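You operate a simulated robot arm through the tools that you are given. There is no shell and no other tool.

You are at the controls of a simulated robot arm. One attempt, no reset.

JOB
Shut the mains lever, park the braided hose and cap the valve.
Fine: hose end in the empty holder beside the silver cap, silver cap on, wing nut tight; keep the carpet dry.

The check looks at the end state, three seconds after you hand in, the way a careful person would. Anything else that was tipped, shoved, dropped, spilled or broken makes it a failure. Lids that push on must go on centred and level and be pressed home; caps that screw on are set level and turned clockwise until they are tight.

ROBOT AND FRAMES
A 7-joint arm with a two-finger parallel gripper, fixed in place. Base frame: the origin is on the floor under the middle of its stand, x ahead of it, y to its left, z up. Units: mm, degrees, N and s.
It reaches about 1372 mm from its shoulder. Its first joint turns from -149.0 to 149.0 degrees. Payload 3.43 kg.
Tool frame: the origin (TCP) lies between the finger pads and is the grasp point; the fingertips stand 30 mm ahead of it; z points along the fingers, y is the line along which they close. Largest opening 94 mm; finger width 28, thickness 10; the body of the gripper, 50 by 96 mm, starts 55 mm behind the TCP.
Orientation is told as [roll, pitch, yaw] about the base's x, y, z axes, in that order, counted from this pose: with the fingers straight down and closing along the base's y, the tool's x points along the base's -x, its y along +y and its z along -z.

CONTROLS
- The arm moves only by the tool play_rows. Its arguments are lists of equal length, an entry for each row: "travel": the shift along the tool's x, y, z in mm, a list of three; "dr": the turn, a rotation vector about the tool's x, y, z in degrees, a list of three; "hand": the gripper command, from -1 (shut) to 1 (fully open), values between in proportion. In form: {"travel": [[x, y, z], ...], "dr": [[ax, ay, az], ...], "hand": [hand, ...]}. A call has 1 to 20 rows; each row is the pose to reach, as a shift and turn from the pose commanded when the call began, along the tool's axes at that moment. Rows are played at 5 a second. More than 50 mm and 8.6 degrees between two rows, or a gripper value outside its range, and nothing of the call is played. A pose out of reach is approached as far as the arm can. The call stops where the force on the tool passes 40 N (or 10 N more than at its start, if that is more) or the arm is blocked; 0.2 s more then pass. Each finger travels about 45 mm/s and halts on what it meets, pressing with about 26 N; the grip force reading is that of the motor and also rises with nothing between the fingers. The clock runs only during rows and for 0.2 s after the last one: add rows that repeat a pose to give the fingers time. The reply holds the time, the measured pose of the TCP, the force on the tool along the base axes, the opening and the grip force, in the units named above and with some noise, with the torque about the TCP (base axes, N m) and any sound that the robot's microphone picked up.
- Cameras (640 x 400 px; columns grow to the right, rows downward): "scene" is fixed at [49.4, 499.9, 1291.7]; the picture's right is [-0.48, -0.88, 0.00], its down [-0.57, 0.31, -0.76] and it looks along [0.67, -0.36, -0.65] (base axes); focal length 317 px, centre (320, 200). "wrist" rides on the gripper at [76, 14, -103] in the tool frame; the picture's right is [-0.18, 0.98, 0.00], its down [-0.75, -0.14, -0.64] and it looks along [-0.63, -0.12, 0.77] (tool axes); focal length 243 px, centre (320, 200). There is no depth. A picture from a camera that has moved, and an enlarged one, comes with that camera's place and axes in the base frame and with its lens.
- grab_frame(camera): a new picture of that camera. The clock stands still meanwhile.
- enlarge(camera, box): a new picture of the part [left, top, right, bottom] of that camera's present view, enlarged. The clock stands still meanwhile.
- finish_job(): hands the job in; it is judged then, once.

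Nothing tells you positions but the pictures and the camera data. Unless the task says otherwise, let go and move clear before handing in.

The tools are called after "Call:" by a JSON object that holds its "method" and its "body". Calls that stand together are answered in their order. play_rows: Moves the arm, as the interface text tells. Its arguments: {"type":"object","properties":{"travel":{"type":"array"},"dr":{"type":"array"},"hand":{"type":"array"}},"required":["travel","dr","hand"]} The other tools are called the same way: grab_frame (camera) takes a picture; enlarge (camera, box) takes an enlarged picture of a part of a camera's view; finish_job () hands the job in.

At the start:

```text
t: 0.0
eef_pos: [574.5, -187.0, 958.2]
tool_rot: [-0.1, -0.1, 0.0]
contact_force: [-0.6, -0.4, -0.4]
ft_torque: [-0.02, 0.04, 0.02]
grip_width: 93.8
gripper_force: 0.1
```

scene: 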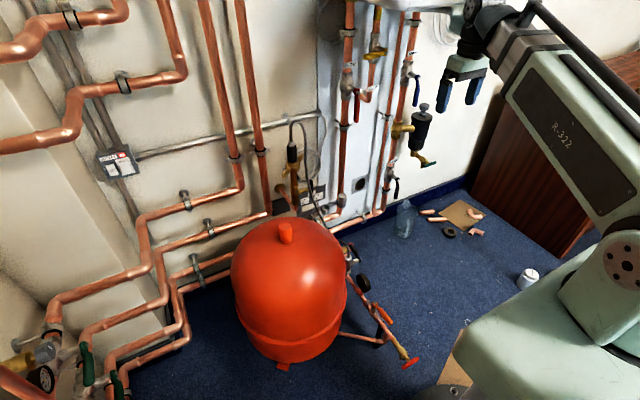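
wrist: 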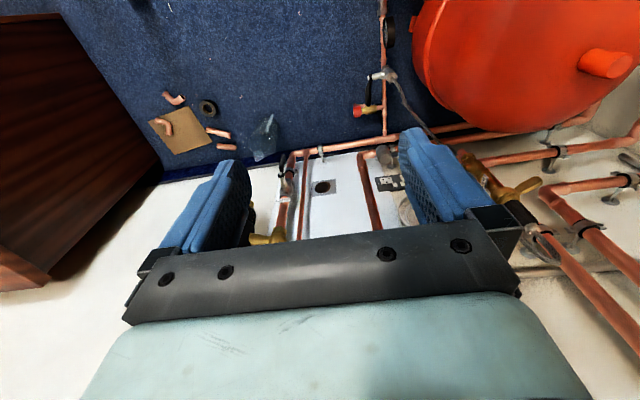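

I see a boiler room: an orange expansion vessel, copper pipes on the wall, several valves and levers, and a braided hose near the vessel. I'll enlarge parts of the scene to find the mains lever, hose, holder, silver cap and wing nut.

Call:
{"method": "enlarge", "body": {"camera": "scene", "box": [230, 100, 350, 230]}}

Call:
{"method": "enlarge", "body": {"camera": "scene", "box": [330, 0, 450, 100]}}

Call:
{"method": "enlarge", "body": {"camera": "scene", "box": [330, 100, 450, 220]}}

Call:
{"method": "enlarge", "body": {"camera": "scene", "box": [320, 220, 440, 390]}}

Call:
{"method": "enlarge", "body": {"camera": "scene", "box": [0, 300, 140, 400]}}

```text
3.08 times, centred on (290, 165) of scene
camera zoom: at [49.4, 499.9, 1291.7], right [-0.48, -0.88, 0.0], down [-0.57, 0.31, -0.76], along [0.67, -0.36, -0.65], focal length 976 px, centre (412, 308)
```

zoom: 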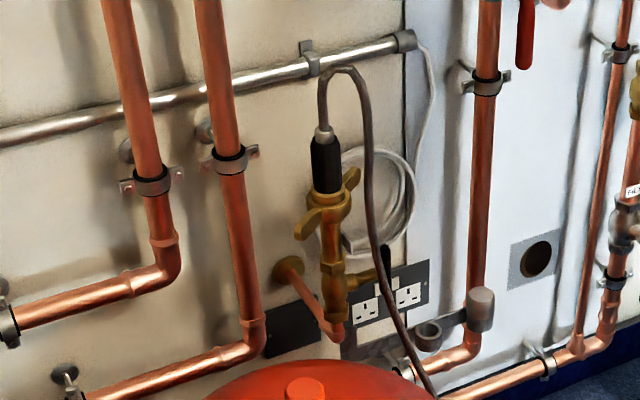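

```text
4.00 times, centred on (390, 50) of scene
camera zoom: at [49.4, 499.9, 1291.7], right [-0.48, -0.88, 0.0], down [-0.57, 0.31, -0.76], along [0.67, -0.36, -0.65], focal length 1270 px, centre (40, 800)
```

zoom: 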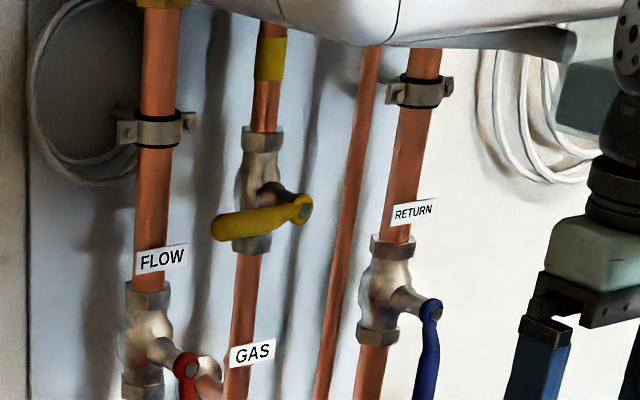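

```text
3.33 times, centred on (390, 160) of scene
camera zoom: at [49.4, 499.9, 1291.7], right [-0.48, -0.88, 0.0], down [-0.57, 0.31, -0.76], along [0.67, -0.36, -0.65], focal length 1058 px, centre (87, 333)
```

zoom: 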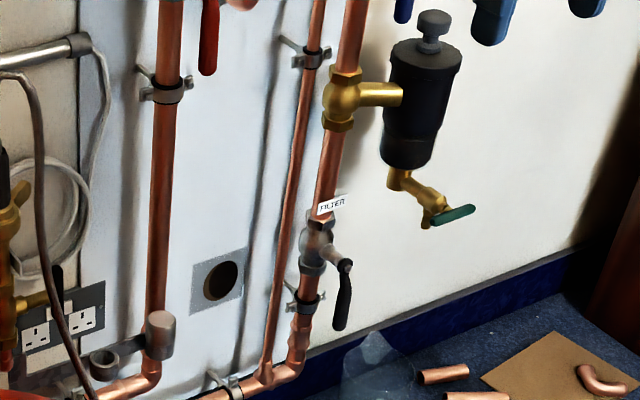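

```text
2.35 times, centred on (380, 305) of scene
camera zoom: at [49.4, 499.9, 1291.7], right [-0.48, -0.88, 0.0], down [-0.57, 0.31, -0.76], along [0.67, -0.36, -0.65], focal length 747 px, centre (179, -47)
```

zoom: 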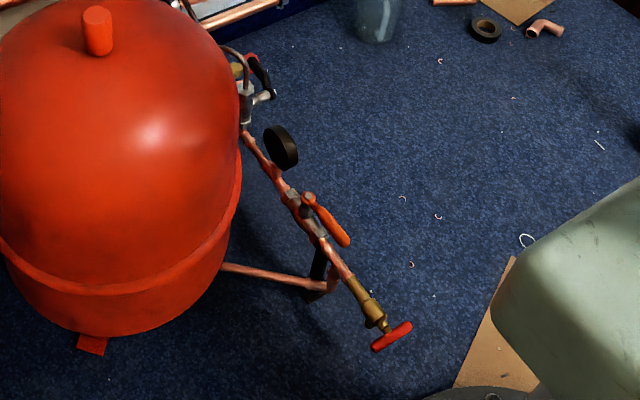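

```text
4.00 times, centred on (70, 350) of scene
camera zoom: at [49.4, 499.9, 1291.7], right [-0.48, -0.88, 0.0], down [-0.57, 0.31, -0.76], along [0.67, -0.36, -0.65], focal length 1270 px, centre (1320, -400)
```

zoom: 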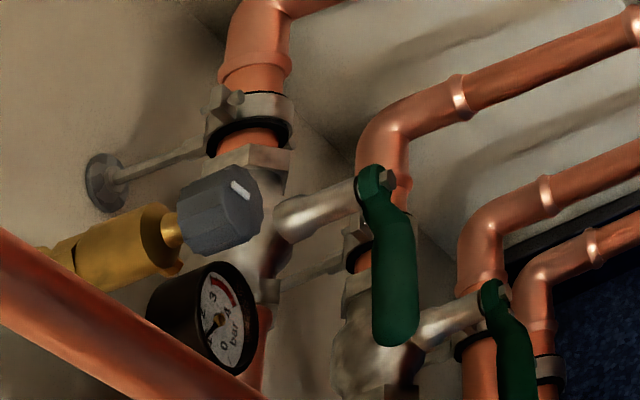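

There is a filling-loop arrangement: a brass valve with a wing nut, a black hose end on top, and beside it what looks like a bracket with an empty ring and a silver cap. I'll zoom in further on those and on the hose's other end.

Call:
{"method": "enlarge", "body": {"camera": "scene", "box": [270, 115, 334, 155]}}

Call:
{"method": "enlarge", "body": {"camera": "scene", "box": [270, 150, 334, 190]}}

Call:
{"method": "enlarge", "body": {"camera": "scene", "box": [280, 180, 344, 220]}}

Call:
{"method": "enlarge", "body": {"camera": "scene", "box": [320, 220, 384, 260]}}

Call:
{"method": "enlarge", "body": {"camera": "scene", "box": [340, 260, 436, 380]}}

Call:
{"method": "enlarge", "body": {"camera": "wrist", "box": [340, 60, 600, 240]}}

```text
10.00 times, centred on (302, 135) of scene
camera zoom: at [49.4, 499.9, 1291.7], right [-0.48, -0.88, 0.0], down [-0.57, 0.31, -0.76], along [0.67, -0.36, -0.65], focal length 3174 px, centre (500, 850)
```

zoom: 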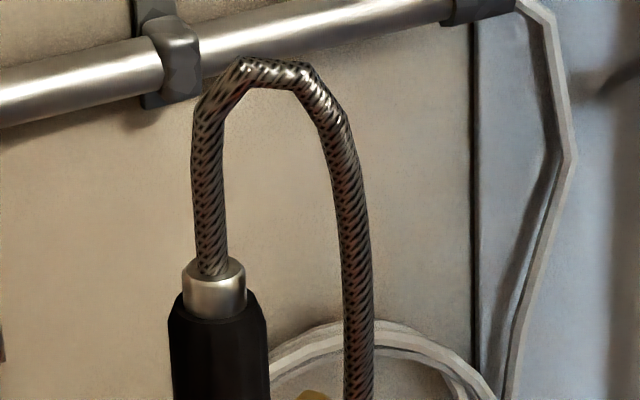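

```text
10.00 times, centred on (302, 170) of scene
camera zoom: at [49.4, 499.9, 1291.7], right [-0.48, -0.88, 0.0], down [-0.57, 0.31, -0.76], along [0.67, -0.36, -0.65], focal length 3174 px, centre (500, 500)
```

zoom: 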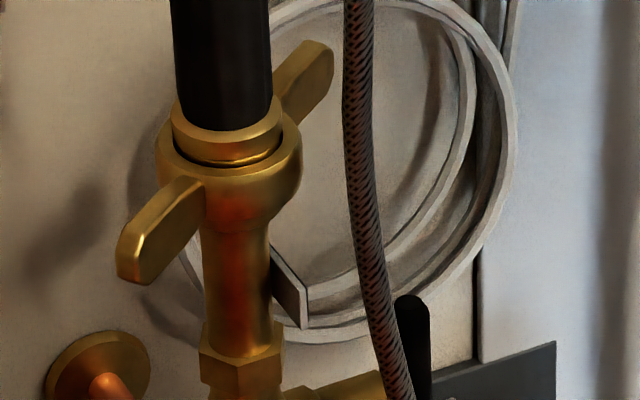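

```text
10.00 times, centred on (312, 200) of scene
camera zoom: at [49.4, 499.9, 1291.7], right [-0.48, -0.88, 0.0], down [-0.57, 0.31, -0.76], along [0.67, -0.36, -0.65], focal length 3174 px, centre (400, 200)
```

zoom: 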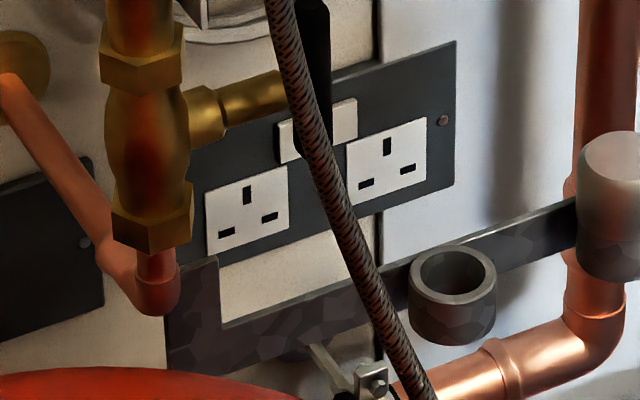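

```text
10.00 times, centred on (352, 240) of scene
camera zoom: at [49.4, 499.9, 1291.7], right [-0.48, -0.88, 0.0], down [-0.57, 0.31, -0.76], along [0.67, -0.36, -0.65], focal length 3174 px, centre (0, -200)
```

zoom: 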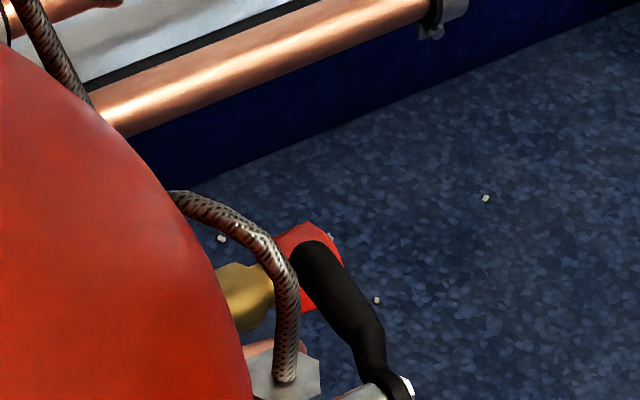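

```text
3.33 times, centred on (388, 320) of scene
camera zoom: at [49.4, 499.9, 1291.7], right [-0.48, -0.88, 0.0], down [-0.57, 0.31, -0.76], along [0.67, -0.36, -0.65], focal length 1058 px, centre (93, -200)
```

zoom: 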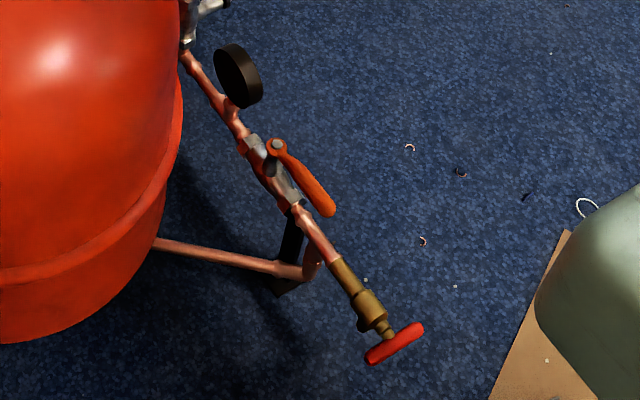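

```text
2.22 times, centred on (470, 150) of wrist
camera zoom: at [497.4, -170.9, 1062.2], right [0.18, 0.98, 0.0], down [0.75, -0.14, 0.64], along [0.63, -0.12, -0.77], focal length 539 px, centre (-13, 311)
```

zoom: 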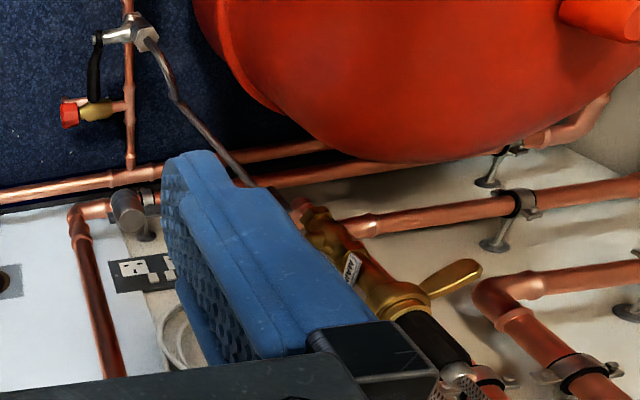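

I now read it like this: the brass mains valve with its wing nut stands near (885, 157, 668), in front of the wall at x≈1050. The vessel top is near (670, 282, 615), the empty ring and the capped post are on a bracket to the right of the valve, and the black lever on the brass stem points up (open). I'll move to a viewing pose in front of the valve.

Call:
{"method": "play_rows", "body": {"travel": [[-15, 33, 11], [-30, 66, 22], [-46, 99, 33], [-62, 132, 44], [-77, 165, 55], [-92, 198, 66], [-108, 231, 78], [-123, 264, 89], [-139, 297, 100], [-154, 330, 111]], "dr": [[0, -4, 0], [0, -8, 0], [0, -12, 0], [0, -16, 0], [0, -20, 0], [0, -24, 0], [0, -28, 0], [0, -32, 0], [0, -36, 0], [0, -40, 0]], "hand": [1, 1, 1, 1, 1, 1, 1, 1, 1, 1]}}

Call:
{"method": "grab_frame", "body": {"camera": "wrist"}}

Call:
{"method": "grab_frame", "body": {"camera": "scene"}}

```text
t: 2.2
eef_pos: [728.3, 144.7, 848.3]
tool_rot: [0.1, -40.2, -0.1]
contact_force: [0.0, -0.3, -0.1]
ft_torque: [0.03, 0.02, 0.0]
grip_width: 94.3
gripper_force: 0.0
```

```text
taken
camera wrist: at [603.6, 160.0, 878.1], right [0.14, 0.98, 0.12], down [0.16, -0.14, 0.98], along [0.98, -0.12, -0.18], focal length 243 px, centre (320, 200)
```

wrist: 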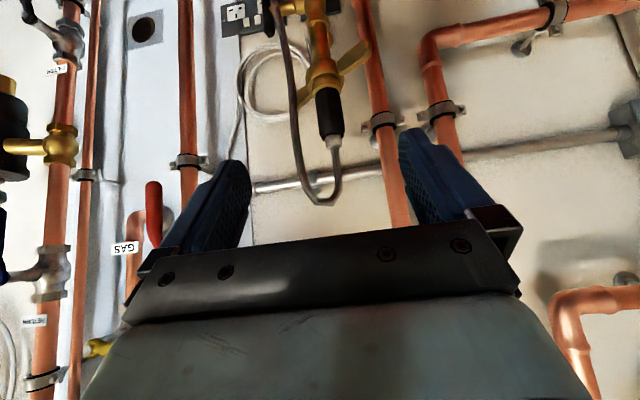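

```text
taken
```

scene: 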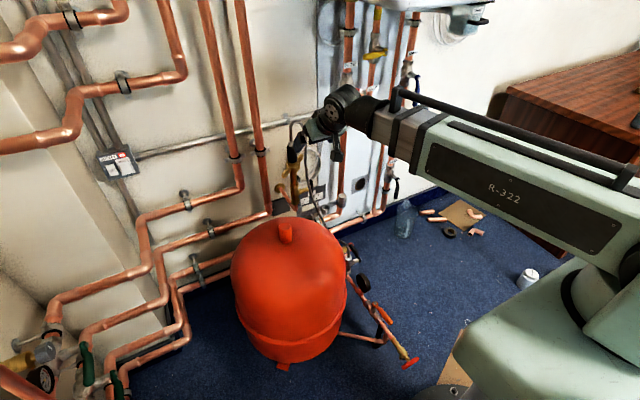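

The front view is good but upside-down: wing nut, black hose grip, hose arch and lever are visible near the top. I'll enlarge it.

Call:
{"method": "enlarge", "body": {"camera": "wrist", "box": [220, 0, 400, 112]}}

Call:
{"method": "enlarge", "body": {"camera": "wrist", "box": [270, 50, 400, 215]}}

```text
3.56 times, centred on (310, 56) of wrist
camera zoom: at [603.6, 160.0, 878.1], right [0.14, 0.98, 0.12], down [0.16, -0.14, 0.98], along [0.98, -0.12, -0.18], focal length 863 px, centre (356, 712)
```

zoom: 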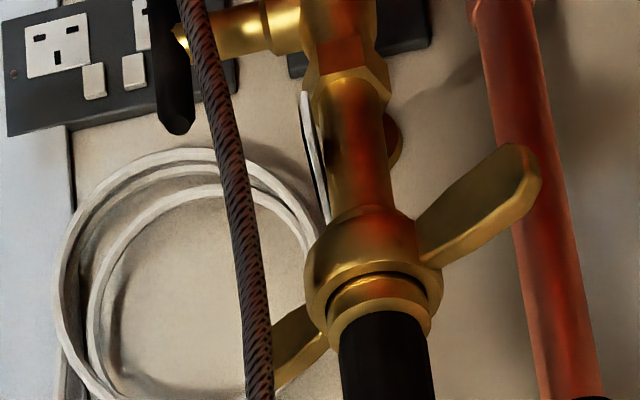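

```text
2.42 times, centred on (335, 132) of wrist
camera zoom: at [603.6, 160.0, 878.1], right [0.14, 0.98, 0.12], down [0.16, -0.14, 0.98], along [0.98, -0.12, -0.18], focal length 588 px, centre (284, 364)
```

zoom: 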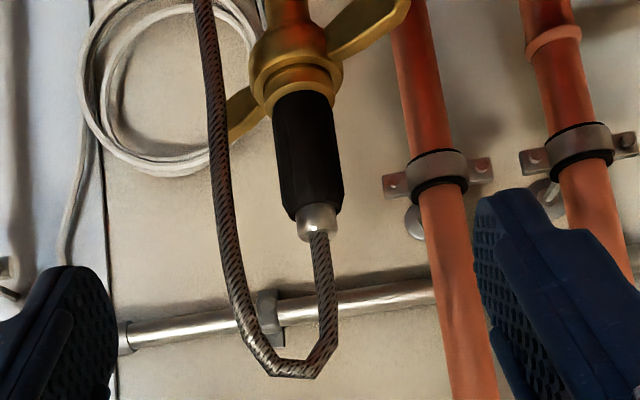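

The nut comes out near (885–895, 152, 668). To refine this and see the lever, ring and cap, I'll shift sideways to the right and tilt down slightly.

Call:
{"method": "play_rows", "body": {"travel": [[0, -40, 0], [0, -80, 0], [0, -120, 0], [0, -160, 0], [0, -180, 0]], "dr": [[0, 3, 0], [0, 6, 0], [0, 9, 0], [0, 12, 0], [0, 14, 0]], "hand": [1, 1, 1, 1, 1]}}

Call:
{"method": "grab_frame", "body": {"camera": "wrist"}}

Call:
{"method": "enlarge", "body": {"camera": "wrist", "box": [290, 0, 530, 150]}}

```text
t: 3.4
eef_pos: [728.6, -37.5, 849.1]
tool_rot: [0.1, -25.9, 0.0]
contact_force: [0.0, -0.6, -1.3]
ft_torque: [0.01, 0.02, -0.02]
grip_width: 93.9
gripper_force: 0.0
```

```text
taken
camera wrist: at [614.3, -21.3, 907.8], right [0.17, 0.98, 0.08], down [0.4, -0.14, 0.91], along [0.9, -0.12, -0.41], focal length 243 px, centre (320, 200)
```

wrist: 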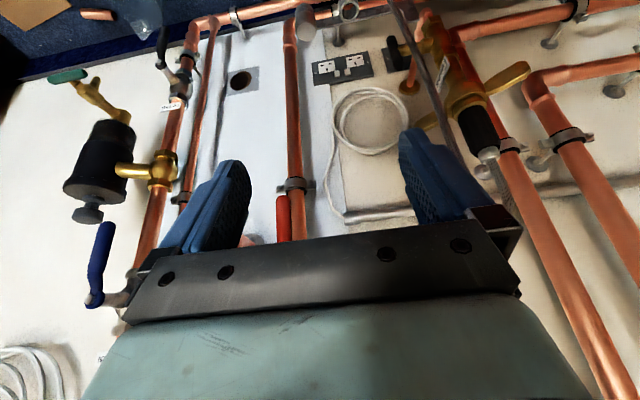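

```text
2.67 times, centred on (410, 75) of wrist
camera zoom: at [614.3, -21.3, 907.8], right [0.17, 0.98, 0.08], down [0.4, -0.14, 0.91], along [0.9, -0.12, -0.41], focal length 647 px, centre (80, 533)
```

zoom: 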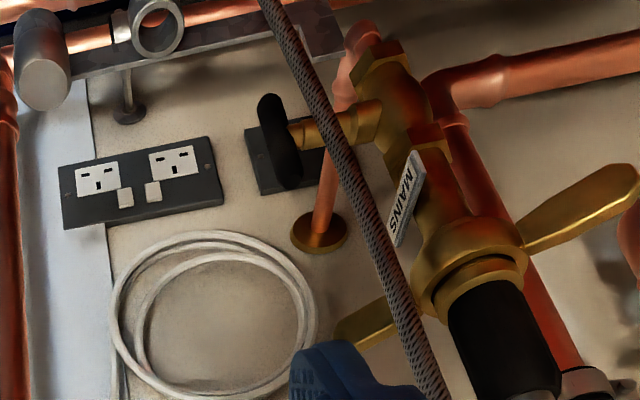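

The label on this valve says MAINS, its nut/grip junction is at about (884, 153, 683), and the lever handle tops out near (891, 82, 577) with its stem along y. I'll look closely at the lever, the ring and the cap.

Call:
{"method": "enlarge", "body": {"camera": "wrist", "box": [360, 20, 460, 82]}}

Call:
{"method": "enlarge", "body": {"camera": "wrist", "box": [280, 0, 380, 62]}}

Call:
{"method": "enlarge", "body": {"camera": "scene", "box": [296, 176, 360, 216]}}

```text
6.40 times, centred on (410, 51) of wrist
camera zoom: at [614.3, -21.3, 907.8], right [0.17, 0.98, 0.08], down [0.4, -0.14, 0.91], along [0.9, -0.12, -0.41], focal length 1553 px, centre (-256, 1154)
```

zoom: 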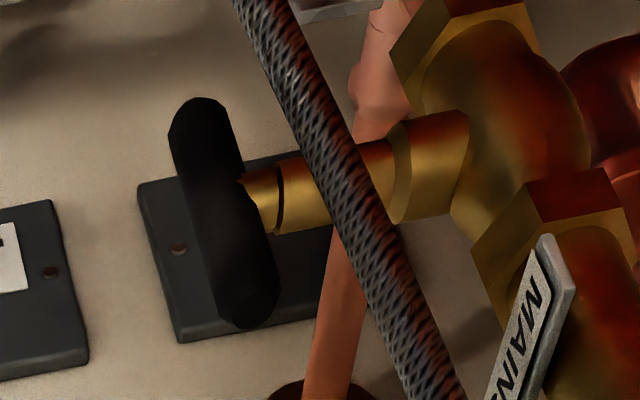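

```text
6.40 times, centred on (330, 31) of wrist
camera zoom: at [614.3, -21.3, 907.8], right [0.17, 0.98, 0.08], down [0.4, -0.14, 0.91], along [0.9, -0.12, -0.41], focal length 1553 px, centre (256, 1282)
```

zoom: 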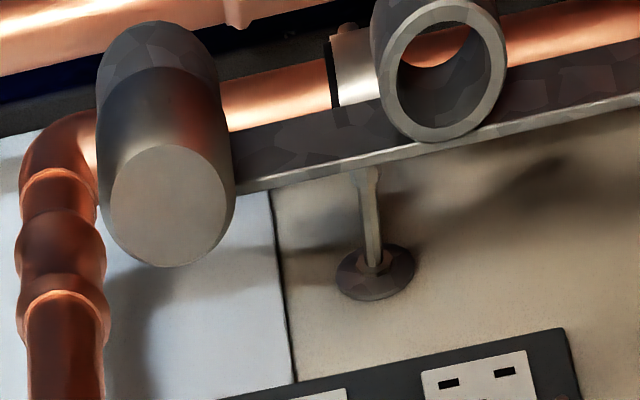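

```text
10.00 times, centred on (328, 196) of scene
camera zoom: at [49.4, 499.9, 1291.7], right [-0.48, -0.88, 0.0], down [-0.57, 0.31, -0.76], along [0.67, -0.36, -0.65], focal length 3174 px, centre (240, 240)
```

zoom: 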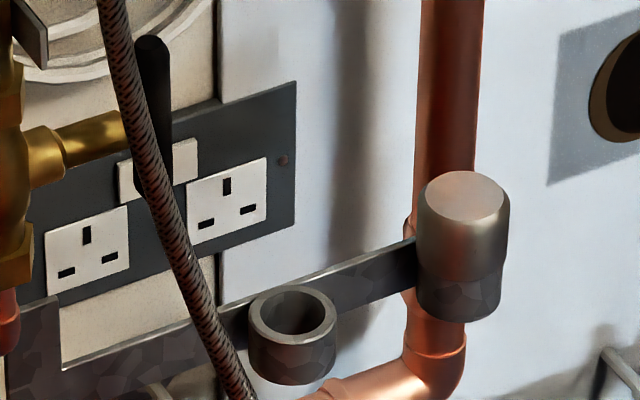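

The ring is around (876, 26, 432), the silver cap top around (879, -54, 458), and the lever is a T-bar on a stem at z≈545. Before I break the hose connection I'll check the valve at the hose's far end, and get a better look at the lever.

Call:
{"method": "enlarge", "body": {"camera": "scene", "box": [335, 235, 383, 265]}}

Call:
{"method": "enlarge", "body": {"camera": "scene", "box": [345, 255, 409, 295]}}

Call:
{"method": "enlarge", "body": {"camera": "scene", "box": [280, 110, 344, 150]}}

```text
13.33 times, centred on (359, 250) of scene
camera zoom: at [49.4, 499.9, 1291.7], right [-0.48, -0.88, 0.0], down [-0.57, 0.31, -0.76], along [0.67, -0.36, -0.65], focal length 4232 px, centre (-200, -467)
```

zoom: 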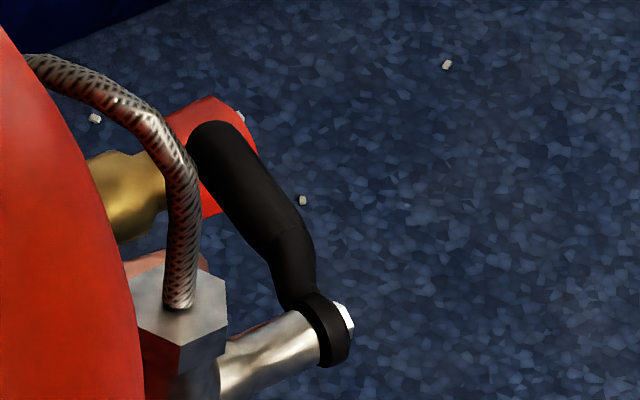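

```text
10.00 times, centred on (377, 275) of scene
camera zoom: at [49.4, 499.9, 1291.7], right [-0.48, -0.88, 0.0], down [-0.57, 0.31, -0.76], along [0.67, -0.36, -0.65], focal length 3174 px, centre (-250, -550)
```

zoom: 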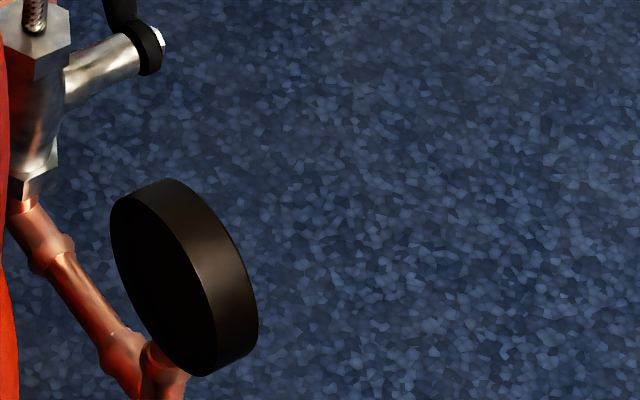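

```text
10.00 times, centred on (312, 130) of scene
camera zoom: at [49.4, 499.9, 1291.7], right [-0.48, -0.88, 0.0], down [-0.57, 0.31, -0.76], along [0.67, -0.36, -0.65], focal length 3174 px, centre (400, 900)
```

zoom: 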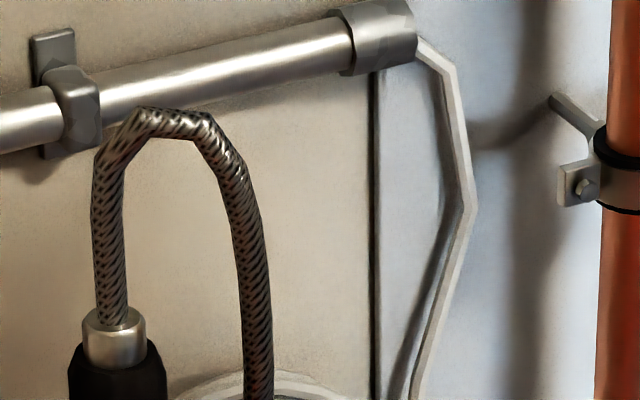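

The far-end lever lies across its valve body, so that end is already shut; only the mains T-handle is along the pipe (open). I'll turn the gripper 90° and move in from the right, above the bracket, to view the lever end-on.

Call:
{"method": "play_rows", "body": {"travel": [[-5.6, 4.3, 13.7], [-11.2, 8.6, 27.5], [-16.8, 13, 41.2], [-22.4, 17.3, 55], [-28, 21.6, 68.7], [-33.6, 25.9, 82.4], [-39.2, 30.2, 96.2], [-44.8, 34.5, 109.9], [-50.4, 38.9, 123.6], [-56, 43.2, 137.4], [-61.6, 47.5, 151.1]], "dr": [[-1.85, 1.85, -8.03], [-3.69, 3.69, -16.05], [-5.54, 5.54, -24.08], [-7.38, 7.38, -32.1], [-9.23, 9.23, -40.1], [-11.07, 11.07, -48.2], [-12.9, 12.9, -56.2], [-14.8, 14.8, -64.2], [-16.6, 16.6, -72.2], [-18.45, 18.45, -80.3], [-20.3, 20.3, -88.3]], "hand": [1, 1, 1, 1, 1, 1, 1, 1, 1, 1, 1]}}

Call:
{"method": "grab_frame", "body": {"camera": "wrist"}}

Call:
{"method": "grab_frame", "body": {"camera": "scene"}}

```text
t: 5.8
eef_pos: [850.4, 12.0, 739.6]
tool_rot: [-0.2, 0.0, 90.2]
contact_force: [-0.5, 0.7, -0.8]
ft_torque: [0.0, -0.02, -0.02]
grip_width: 94.2
gripper_force: 0.0
```

```text
taken
camera wrist: at [835.7, -63.1, 841.6], right [-0.98, 0.18, 0.0], down [0.14, 0.75, 0.64], along [0.12, 0.63, -0.77], focal length 243 px, centre (320, 200)
```

wrist: 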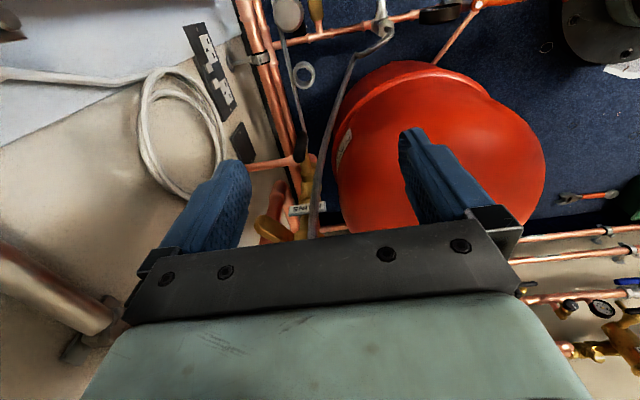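

```text
taken
```

scene: 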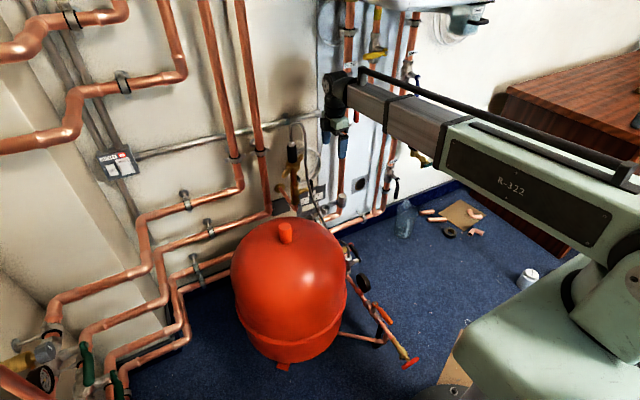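

Call:
{"method": "enlarge", "body": {"camera": "wrist", "box": [250, 110, 360, 240]}}

Call:
{"method": "enlarge", "body": {"camera": "wrist", "box": [230, 0, 350, 75]}}

```text
3.08 times, centred on (305, 175) of wrist
camera zoom: at [835.7, -63.1, 841.6], right [-0.98, 0.18, 0.0], down [0.14, 0.75, 0.64], along [0.12, 0.63, -0.77], focal length 746 px, centre (366, 277)
```

zoom: 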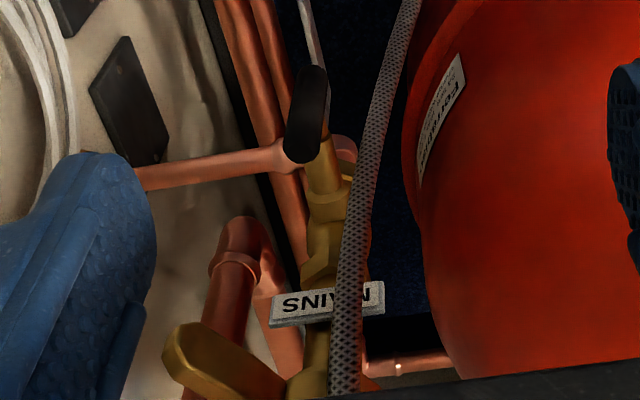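

```text
5.33 times, centred on (290, 38) of wrist
camera zoom: at [835.7, -63.1, 841.6], right [-0.98, 0.18, 0.0], down [0.14, 0.75, 0.64], along [0.12, 0.63, -0.77], focal length 1294 px, centre (480, 1067)
```

zoom: 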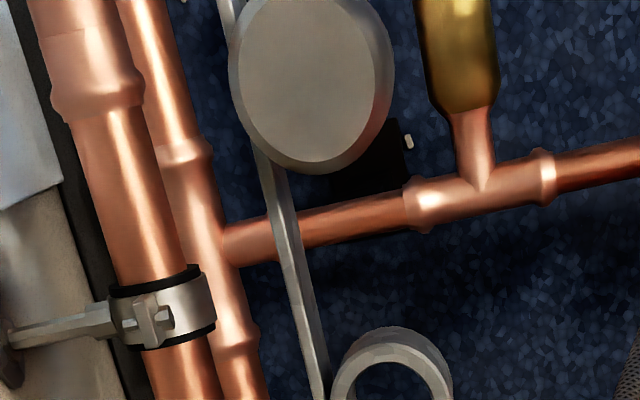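

I have a clear view of the lever: a T-bar at about (888, 82), spanning z 512–577, upright (open), turning about a y-axis stem. I'll close the fingers, tilt 20° away from the hose, and come down in front of its upper end, ready to push it clockwise (top towards the wall).

Call:
{"method": "play_rows", "body": {"travel": [[-5, 0, 5], [-12, 0, 15], [-20, 0, 30], [-30, 0, 55], [-40, -1, 80], [-47, -2, 105], [-49.7, -3, 125], [-49.7, -4.6, 140], [-49.7, -4.6, 148.6]], "dr": [[0, -6, 0], [0, -12, 0], [0, -18, 0], [0, -20, 0], [0, -20, 0], [0, -20, 0], [0, -20, 0], [0, -20, 0], [0, -20, 0]], "hand": [-1, -1, -1, -1, -1, -1, -1, -1, -1]}}

Call:
{"method": "grab_frame", "body": {"camera": "wrist"}}

Call:
{"method": "enlarge", "body": {"camera": "scene", "box": [270, 130, 350, 210]}}

```text
t: 7.8
eef_pos: [855.2, 60.7, 590.4]
tool_rot: [-0.2, -20.0, 90.0]
contact_force: [0.0, 0.0, -1.1]
ft_torque: [0.0, 0.04, -0.01]
grip_width: 0.1
gripper_force: 26.6
```

```text
taken
camera wrist: at [839.2, -44.9, 660.9], right [-0.98, 0.17, 0.06], down [0.14, 0.49, 0.86], along [0.12, 0.86, -0.5], focal length 243 px, centre (320, 200)
```

wrist: 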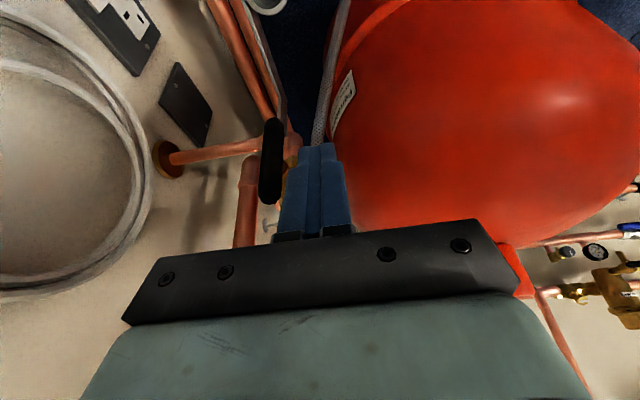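

```text
5.00 times, centred on (310, 170) of scene
camera zoom: at [49.4, 499.9, 1291.7], right [-0.48, -0.88, 0.0], down [-0.57, 0.31, -0.76], along [0.67, -0.36, -0.65], focal length 1587 px, centre (370, 350)
```

zoom: 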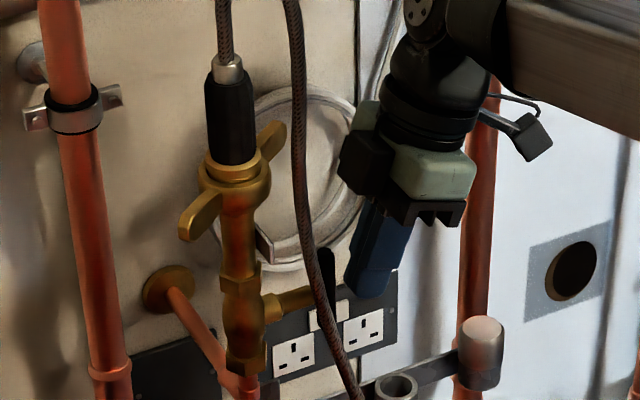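

The fingertips are now just in front of the T-bar's upper half, clear of the hose. I'll push it slowly toward the wall and check that it turns.

Call:
{"method": "play_rows", "body": {"travel": [[0, -6, 0], [0, -12, 0], [0, -16, 0], [0, -20, 0], [0, -24, 0], [0, -28, 0], [0, -32, 0], [0, -36, 0]], "dr": [[0, 0, 0], [0, 0, 0], [0, 0, 0], [0, 0, 0], [0, 0, 0], [0, 0, 0], [0, 0, 0], [0, 0, 0]], "hand": [-1, -1, -1, -1, -1, -1, -1, -1]}}

Call:
{"method": "grab_frame", "body": {"camera": "wrist"}}

Call:
{"method": "enlarge", "body": {"camera": "scene", "box": [270, 130, 350, 210]}}

```text
t: 9.6
eef_pos: [890.1, 60.6, 592.0]
tool_rot: [-0.1, -20.0, 90.0]
contact_force: [-0.6, 0.4, -0.1]
ft_torque: [-0.01, 0.02, -0.03]
grip_width: 0.0
gripper_force: 26.3
```

```text
taken
camera wrist: at [876.1, -44.6, 661.3], right [-0.98, 0.17, 0.06], down [0.14, 0.49, 0.86], along [0.12, 0.86, -0.5], focal length 243 px, centre (320, 200)
```

wrist: 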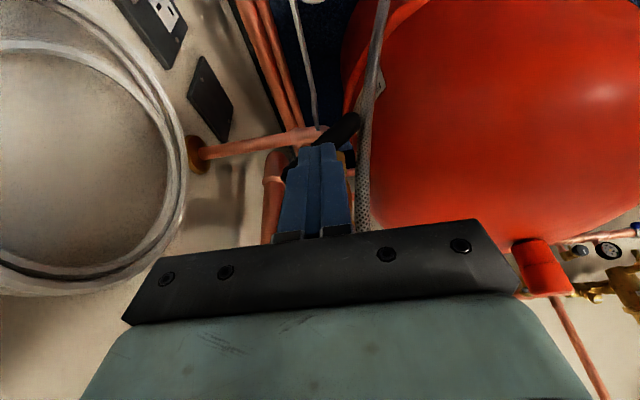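

```text
5.00 times, centred on (310, 170) of scene
camera zoom: at [49.4, 499.9, 1291.7], right [-0.48, -0.88, 0.0], down [-0.57, 0.31, -0.76], along [0.67, -0.36, -0.65], focal length 1587 px, centre (370, 350)
```

zoom: 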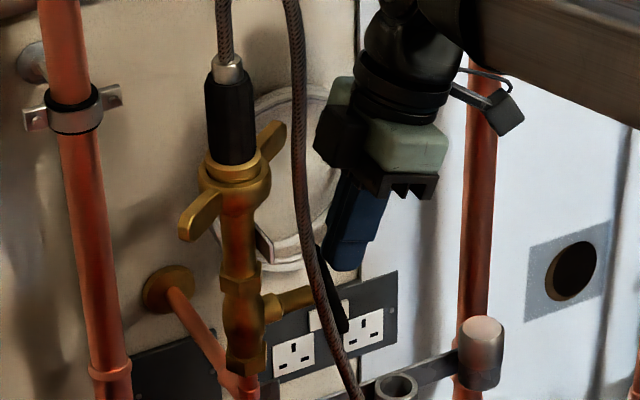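

The lever turns freely in the clockwise direction (lower end swinging toward the robot). I'll follow its arc onward and press it down to horizontal.

Call:
{"method": "play_rows", "body": {"travel": [[0.3, -4, 0.9], [0.7, -8, 1.9], [1.4, -12, 3.8], [2.1, -15, 5.6], [3.1, -18, 8.5], [3.8, -20, 10.3], [4.4, -20, 12.2]], "dr": [[0, 0, 0], [0, 0, 0], [0, 0, 0], [0, 0, 0], [0, 0, 0], [0, 0, 0], [0, 0, 0]], "hand": [-1, -1, -1, -1, -1, -1, -1]}}

Call:
{"method": "grab_frame", "body": {"camera": "wrist"}}

Call:
{"method": "enlarge", "body": {"camera": "scene", "box": [270, 130, 350, 210]}}

```text
t: 11.2
eef_pos: [910.8, 61.5, 578.8]
tool_rot: [-0.3, -20.0, 89.9]
contact_force: [-0.4, -3.2, 13.0]
ft_torque: [0.08, 0.07, -0.05]
grip_width: 0.1
gripper_force: 26.1
```

```text
taken
camera wrist: at [895.4, -44.8, 649.2], right [-0.98, 0.17, 0.06], down [0.14, 0.49, 0.86], along [0.12, 0.86, -0.5], focal length 243 px, centre (320, 200)
```

wrist: 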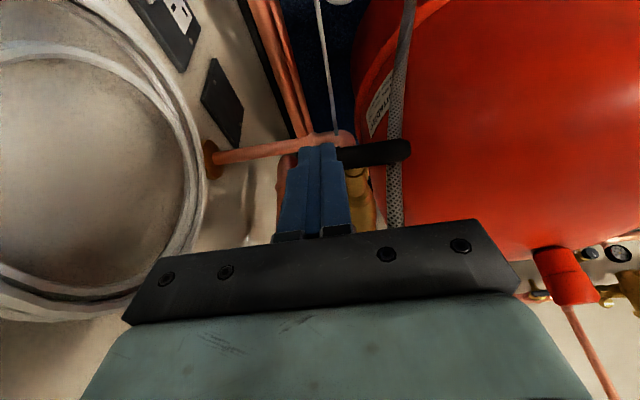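

```text
5.00 times, centred on (310, 170) of scene
camera zoom: at [49.4, 499.9, 1291.7], right [-0.48, -0.88, 0.0], down [-0.57, 0.31, -0.76], along [0.67, -0.36, -0.65], focal length 1587 px, centre (370, 350)
```

zoom: 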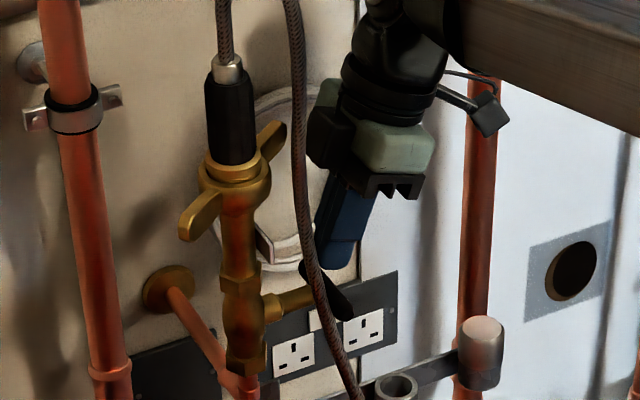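

The bar now looks horizontal and I feel 13 N of resistance. I'll press a couple of millimetres more to make sure it is on its stop.

Call:
{"method": "play_rows", "body": {"travel": [[0.3, 0, 0.9], [0.7, 0, 1.9], [0.7, 0, 1.9]], "dr": [[0, 0, 0], [0, 0, 0], [0, 0, 0]], "hand": [-1, -1, -1]}}

Call:
{"method": "enlarge", "body": {"camera": "wrist", "box": [280, 100, 440, 200]}}

```text
t: 11.9
eef_pos: [909.5, 61.2, 579.3]
tool_rot: [-0.3, -20.1, 90.0]
contact_force: [-2.9, -2.4, 12.9]
ft_torque: [0.04, 0.12, 0.05]
grip_width: 0.0
gripper_force: 26.1
stopped in row 3: the force on the tool passed its limit at 42 N (the readings are from after the stop); the commanded pose is now the measured one
```

```text
4.00 times, centred on (360, 150) of wrist
camera zoom: at [895.1, -44.9, 649.0], right [-0.98, 0.17, 0.06], down [0.14, 0.49, 0.86], along [0.12, 0.86, -0.5], focal length 970 px, centre (160, 400)
```

zoom: 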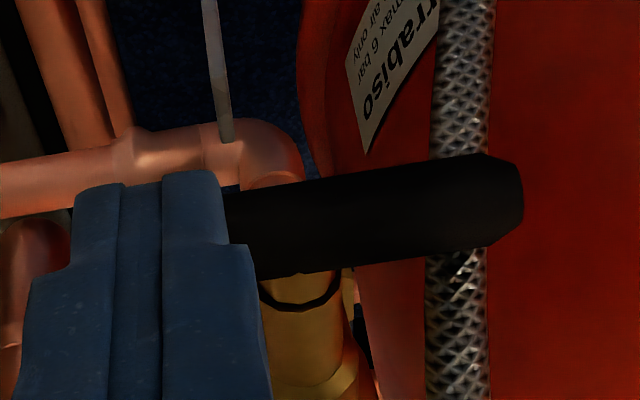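

The lever is on its stop: horizontal, across the pipe. I'll back away from it along the tool axis and rise clear of the hose.

Call:
{"method": "play_rows", "body": {"travel": [[0, 0, -30], [0, 0, -75], [0, 0, -120], [-9, 28, -150], [-18, 56, -180], [-27, 85, -210], [-37, 113, -240], [-46, 141, -270], [-55, 169.5, -300]], "dr": [[0, 0, 0], [0, 0, 0], [0, 0, 0], [0, 0, 0], [0, 0, 0], [0, 0, 0], [0, 0, 0], [0, 0, 0], [0, 0, 0]], "hand": [-1, -1, -1, -1, -1, -1, -1, -1, -1]}}

Call:
{"method": "enlarge", "body": {"camera": "scene", "box": [270, 110, 366, 210]}}

```text
t: 12.7
eef_pos: [910.6, 25.2, 680.2]
tool_rot: [0.0, -20.8, 90.1]
contact_force: [4.3, 5.0, -6.6]
ft_torque: [0.37, 0.15, 0.31]
grip_width: 0.0
gripper_force: 26.5
stopped in row 4: the force on the tool passed its limit at 66 N (the readings are from after the stop); the commanded pose is now the measured one
```

```text
4.00 times, centred on (318, 160) of scene
camera zoom: at [49.4, 499.9, 1291.7], right [-0.48, -0.88, 0.0], down [-0.57, 0.31, -0.76], along [0.67, -0.36, -0.65], focal length 1270 px, centre (328, 360)
```

zoom: 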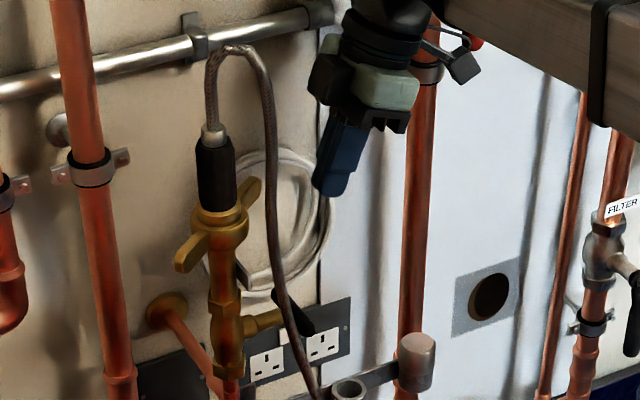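

Something blocked the retreat at about z 680 with 66 N. I suspect the wrist touched the red FLOW lever behind it, so I'll look before moving again.

Call:
{"method": "enlarge", "body": {"camera": "scene", "box": [330, 40, 426, 130]}}

Call:
{"method": "grab_frame", "body": {"camera": "wrist"}}

Call:
{"method": "grab_frame", "body": {"camera": "scene"}}

```text
4.44 times, centred on (378, 85) of scene
camera zoom: at [49.4, 499.9, 1291.7], right [-0.48, -0.88, 0.0], down [-0.57, 0.31, -0.76], along [0.67, -0.36, -0.65], focal length 1411 px, centre (62, 711)
```

zoom: 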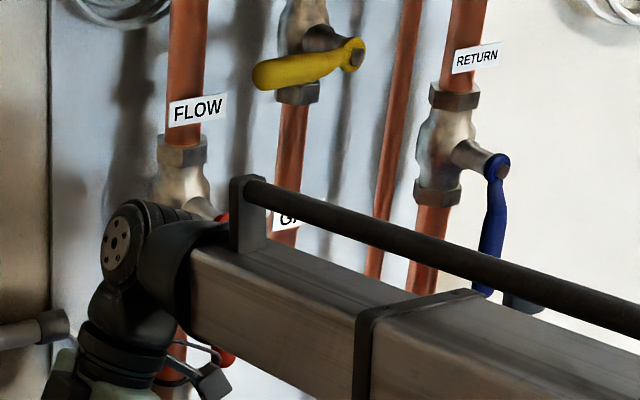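

```text
taken
camera wrist: at [895.3, -81.0, 748.2], right [-0.98, 0.17, 0.06], down [0.14, 0.48, 0.87], along [0.12, 0.86, -0.49], focal length 243 px, centre (320, 200)
```

wrist: 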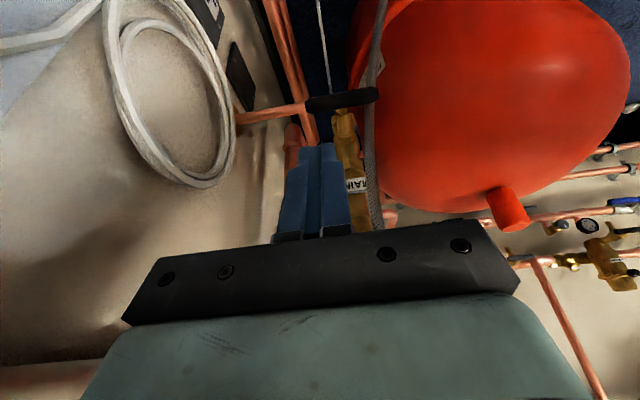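

```text
taken
```

scene: 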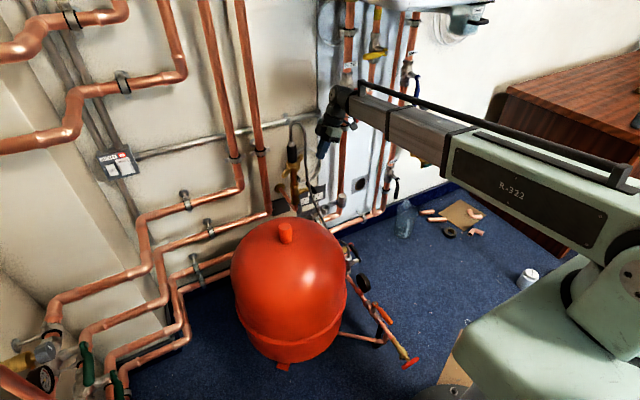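

The red FLOW lever still hangs exactly where it was. The wrist camera's housing came up underneath its lower end, so I'll drop 10 mm, move straight toward the robot until clear of it, and only then rise.

Call:
{"method": "play_rows", "body": {"travel": [[0, 0, 5], [0, 0, 10], [0, 20, 10], [0, 55, 10], [0, 95, 10], [0, 135, 10], [-11, 142, -30], [-22, 149, -70], [-34, 156, -110], [-45, 163, -150], [-57, 170, -192]], "dr": [[0, 0, 0], [0, 0, 0], [0, 0, 0], [0, 0, 0], [0, 0, 0], [0, 0, 0], [0, 0, 0], [0, 0, 0], [0, 0, 0], [0, 0, 0], [0, 0, 0]], "hand": [-1, -1, -1, -1, -1, -1, -1, -1, -1, -1, -1]}}

Call:
{"method": "enlarge", "body": {"camera": "scene", "box": [270, 40, 406, 220]}}

Call:
{"method": "grab_frame", "body": {"camera": "wrist"}}

```text
t: 15.1
eef_pos: [738.8, 6.8, 879.9]
tool_rot: [-0.2, -20.8, 90.0]
contact_force: [0.6, 0.2, 0.8]
ft_torque: [0.0, 0.02, -0.01]
grip_width: 0.0
gripper_force: 26.3
```

```text
2.22 times, centred on (338, 130) of scene
camera zoom: at [49.4, 499.9, 1291.7], right [-0.48, -0.88, 0.0], down [-0.57, 0.31, -0.76], along [0.67, -0.36, -0.65], focal length 705 px, centre (280, 356)
```

zoom: 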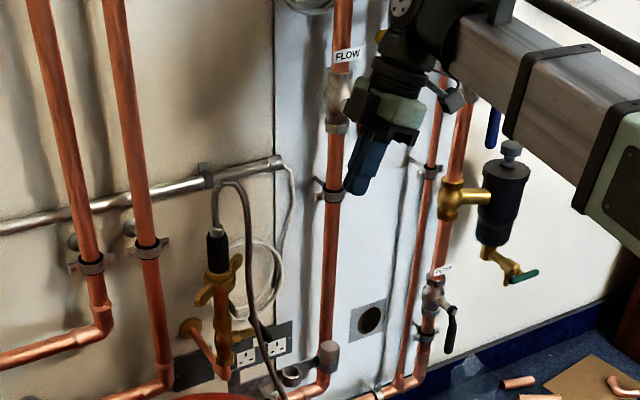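

```text
taken
camera wrist: at [723.7, -98.7, 949.3], right [-0.98, 0.17, 0.06], down [0.14, 0.48, 0.87], along [0.12, 0.86, -0.49], focal length 243 px, centre (320, 200)
```

wrist: 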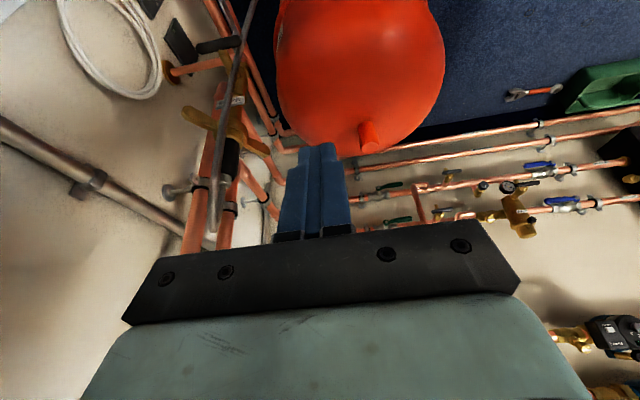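

Clear of everything. This side view is a good baseline for the nut position, so I'll enlarge it.

Call:
{"method": "enlarge", "body": {"camera": "wrist", "box": [160, 20, 300, 260]}}

Call:
{"method": "enlarge", "body": {"camera": "wrist", "box": [170, 90, 266, 150]}}

```text
1.67 times, centred on (230, 140) of wrist
camera zoom: at [723.7, -98.7, 949.3], right [-0.98, 0.17, 0.06], down [0.14, 0.48, 0.87], along [0.12, 0.86, -0.49], focal length 404 px, centre (470, 300)
```

zoom: 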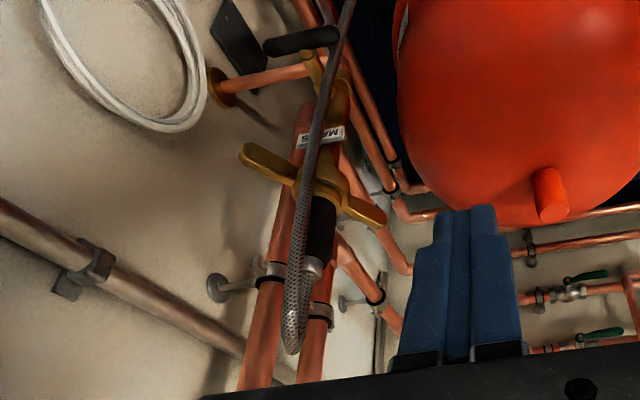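

```text
6.67 times, centred on (218, 120) of wrist
camera zoom: at [723.7, -98.7, 949.3], right [-0.98, 0.17, 0.06], down [0.14, 0.48, 0.87], along [0.12, 0.86, -0.49], focal length 1618 px, centre (1000, 733)
```

zoom: 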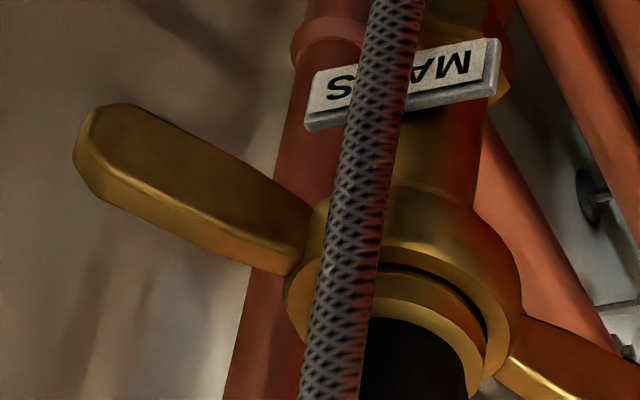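

The nut axis is confirmed at (884, 153) and the robot-side wing tip at about (845, 200, 671). I'll now swing round to the left side, tilted 30° outward, so closed fingers can push that wing counter-clockwise.

Call:
{"method": "play_rows", "body": {"travel": [[-13.8, -4.8, 9], [-27.6, -9.7, 18], [-41.4, -14.5, 26.9], [-55.2, -19.3, 35.9], [-68.9, -24.1, 44.9], [-82.7, -29, 53.9], [-96.5, -33.8, 62.8], [-110.3, -38.6, 71.8], [-124.1, -43.4, 80.8], [-137.9, -48.3, 89.8], [-151.7, -53.1, 98.7], [-165.5, -57.9, 107.7], [-179.2, -62.7, 116.7], [-193, -67.6, 125.7], [-206.8, -72.4, 134.6], [-220.6, -77.2, 143.6]], "dr": [[3.6, -0.3, 7.6], [7.2, -0.6, 15.2], [10.9, -0.8, 22.9], [14.5, -1.1, 30.5], [18.1, -1.4, 38.1], [21.8, -1.7, 45.8], [25.4, -1.9, 53.4], [29, -2.2, 61], [32.6, -2.5, 68.6], [36.3, -2.8, 76.3], [39.9, -3, 83.9], [43.5, -3.3, 91.5], [47.1, -3.6, 99.1], [50.8, -3.9, 106.8], [54.4, -4.1, 114.4], [58, -4.4, 122]], "hand": [-1, -1, -1, -1, -1, -1, -1, -1, -1, -1, -1, -1, -1, -1, -1, -1]}}

Call:
{"method": "grab_frame", "body": {"camera": "wrist"}}

Call:
{"method": "grab_frame", "body": {"camera": "scene"}}

```text
t: 18.5
eef_pos: [816.6, 266.3, 823.7]
tool_rot: [-0.1, -30.2, -45.2]
contact_force: [-0.4, 0.0, 0.2]
ft_torque: [-0.01, 0.0, 0.02]
grip_width: 0.0
gripper_force: 26.1
```

```text
taken
camera wrist: at [743.6, 362.2, 873.7], right [0.81, 0.58, 0.09], down [0.13, -0.33, 0.93], along [0.57, -0.74, -0.34], focal length 243 px, centre (320, 200)
```

wrist: 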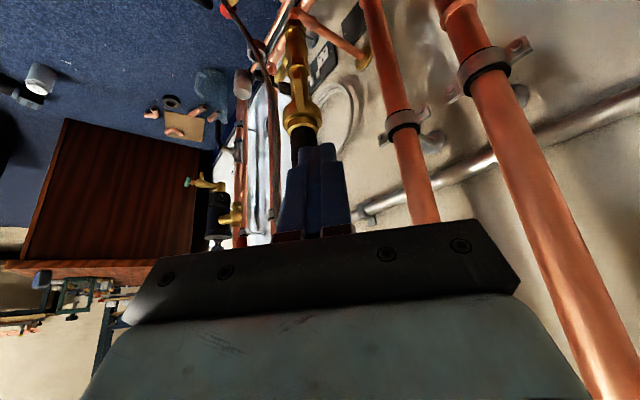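

```text
taken
```

scene: 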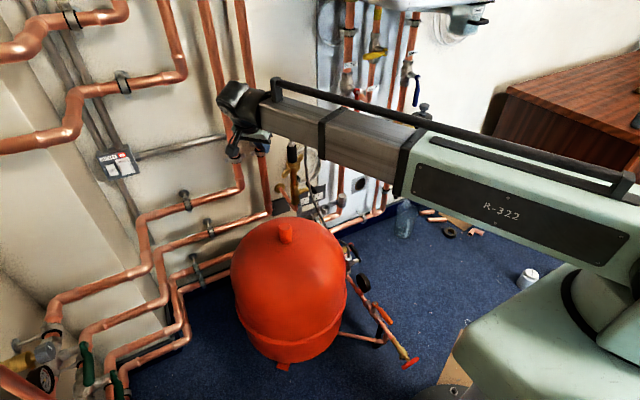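

Good position. I'll check the red FLOW lever now that it is in view, and look at the nut from here.

Call:
{"method": "enlarge", "body": {"camera": "scene", "box": [325, 50, 421, 130]}}

Call:
{"method": "enlarge", "body": {"camera": "wrist", "box": [220, 0, 380, 150]}}

```text
5.00 times, centred on (373, 90) of scene
camera zoom: at [49.4, 499.9, 1291.7], right [-0.48, -0.88, 0.0], down [-0.57, 0.31, -0.76], along [0.67, -0.36, -0.65], focal length 1587 px, centre (55, 750)
```

zoom: 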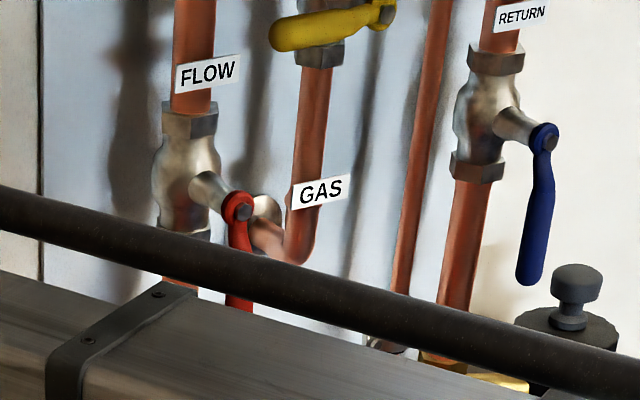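

```text
2.67 times, centred on (300, 75) of wrist
camera zoom: at [743.6, 362.2, 873.7], right [0.81, 0.58, 0.09], down [0.13, -0.33, 0.93], along [0.57, -0.74, -0.34], focal length 647 px, centre (373, 533)
```

zoom: 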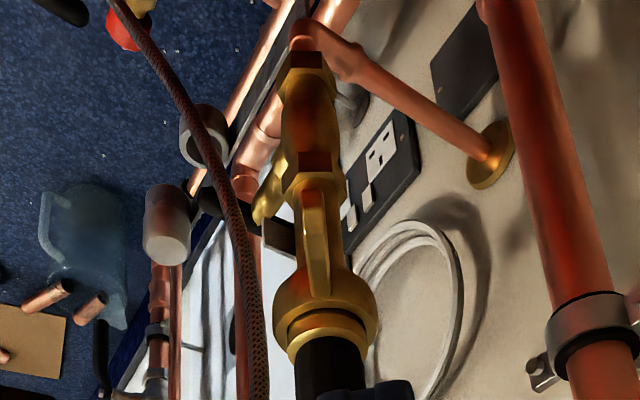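

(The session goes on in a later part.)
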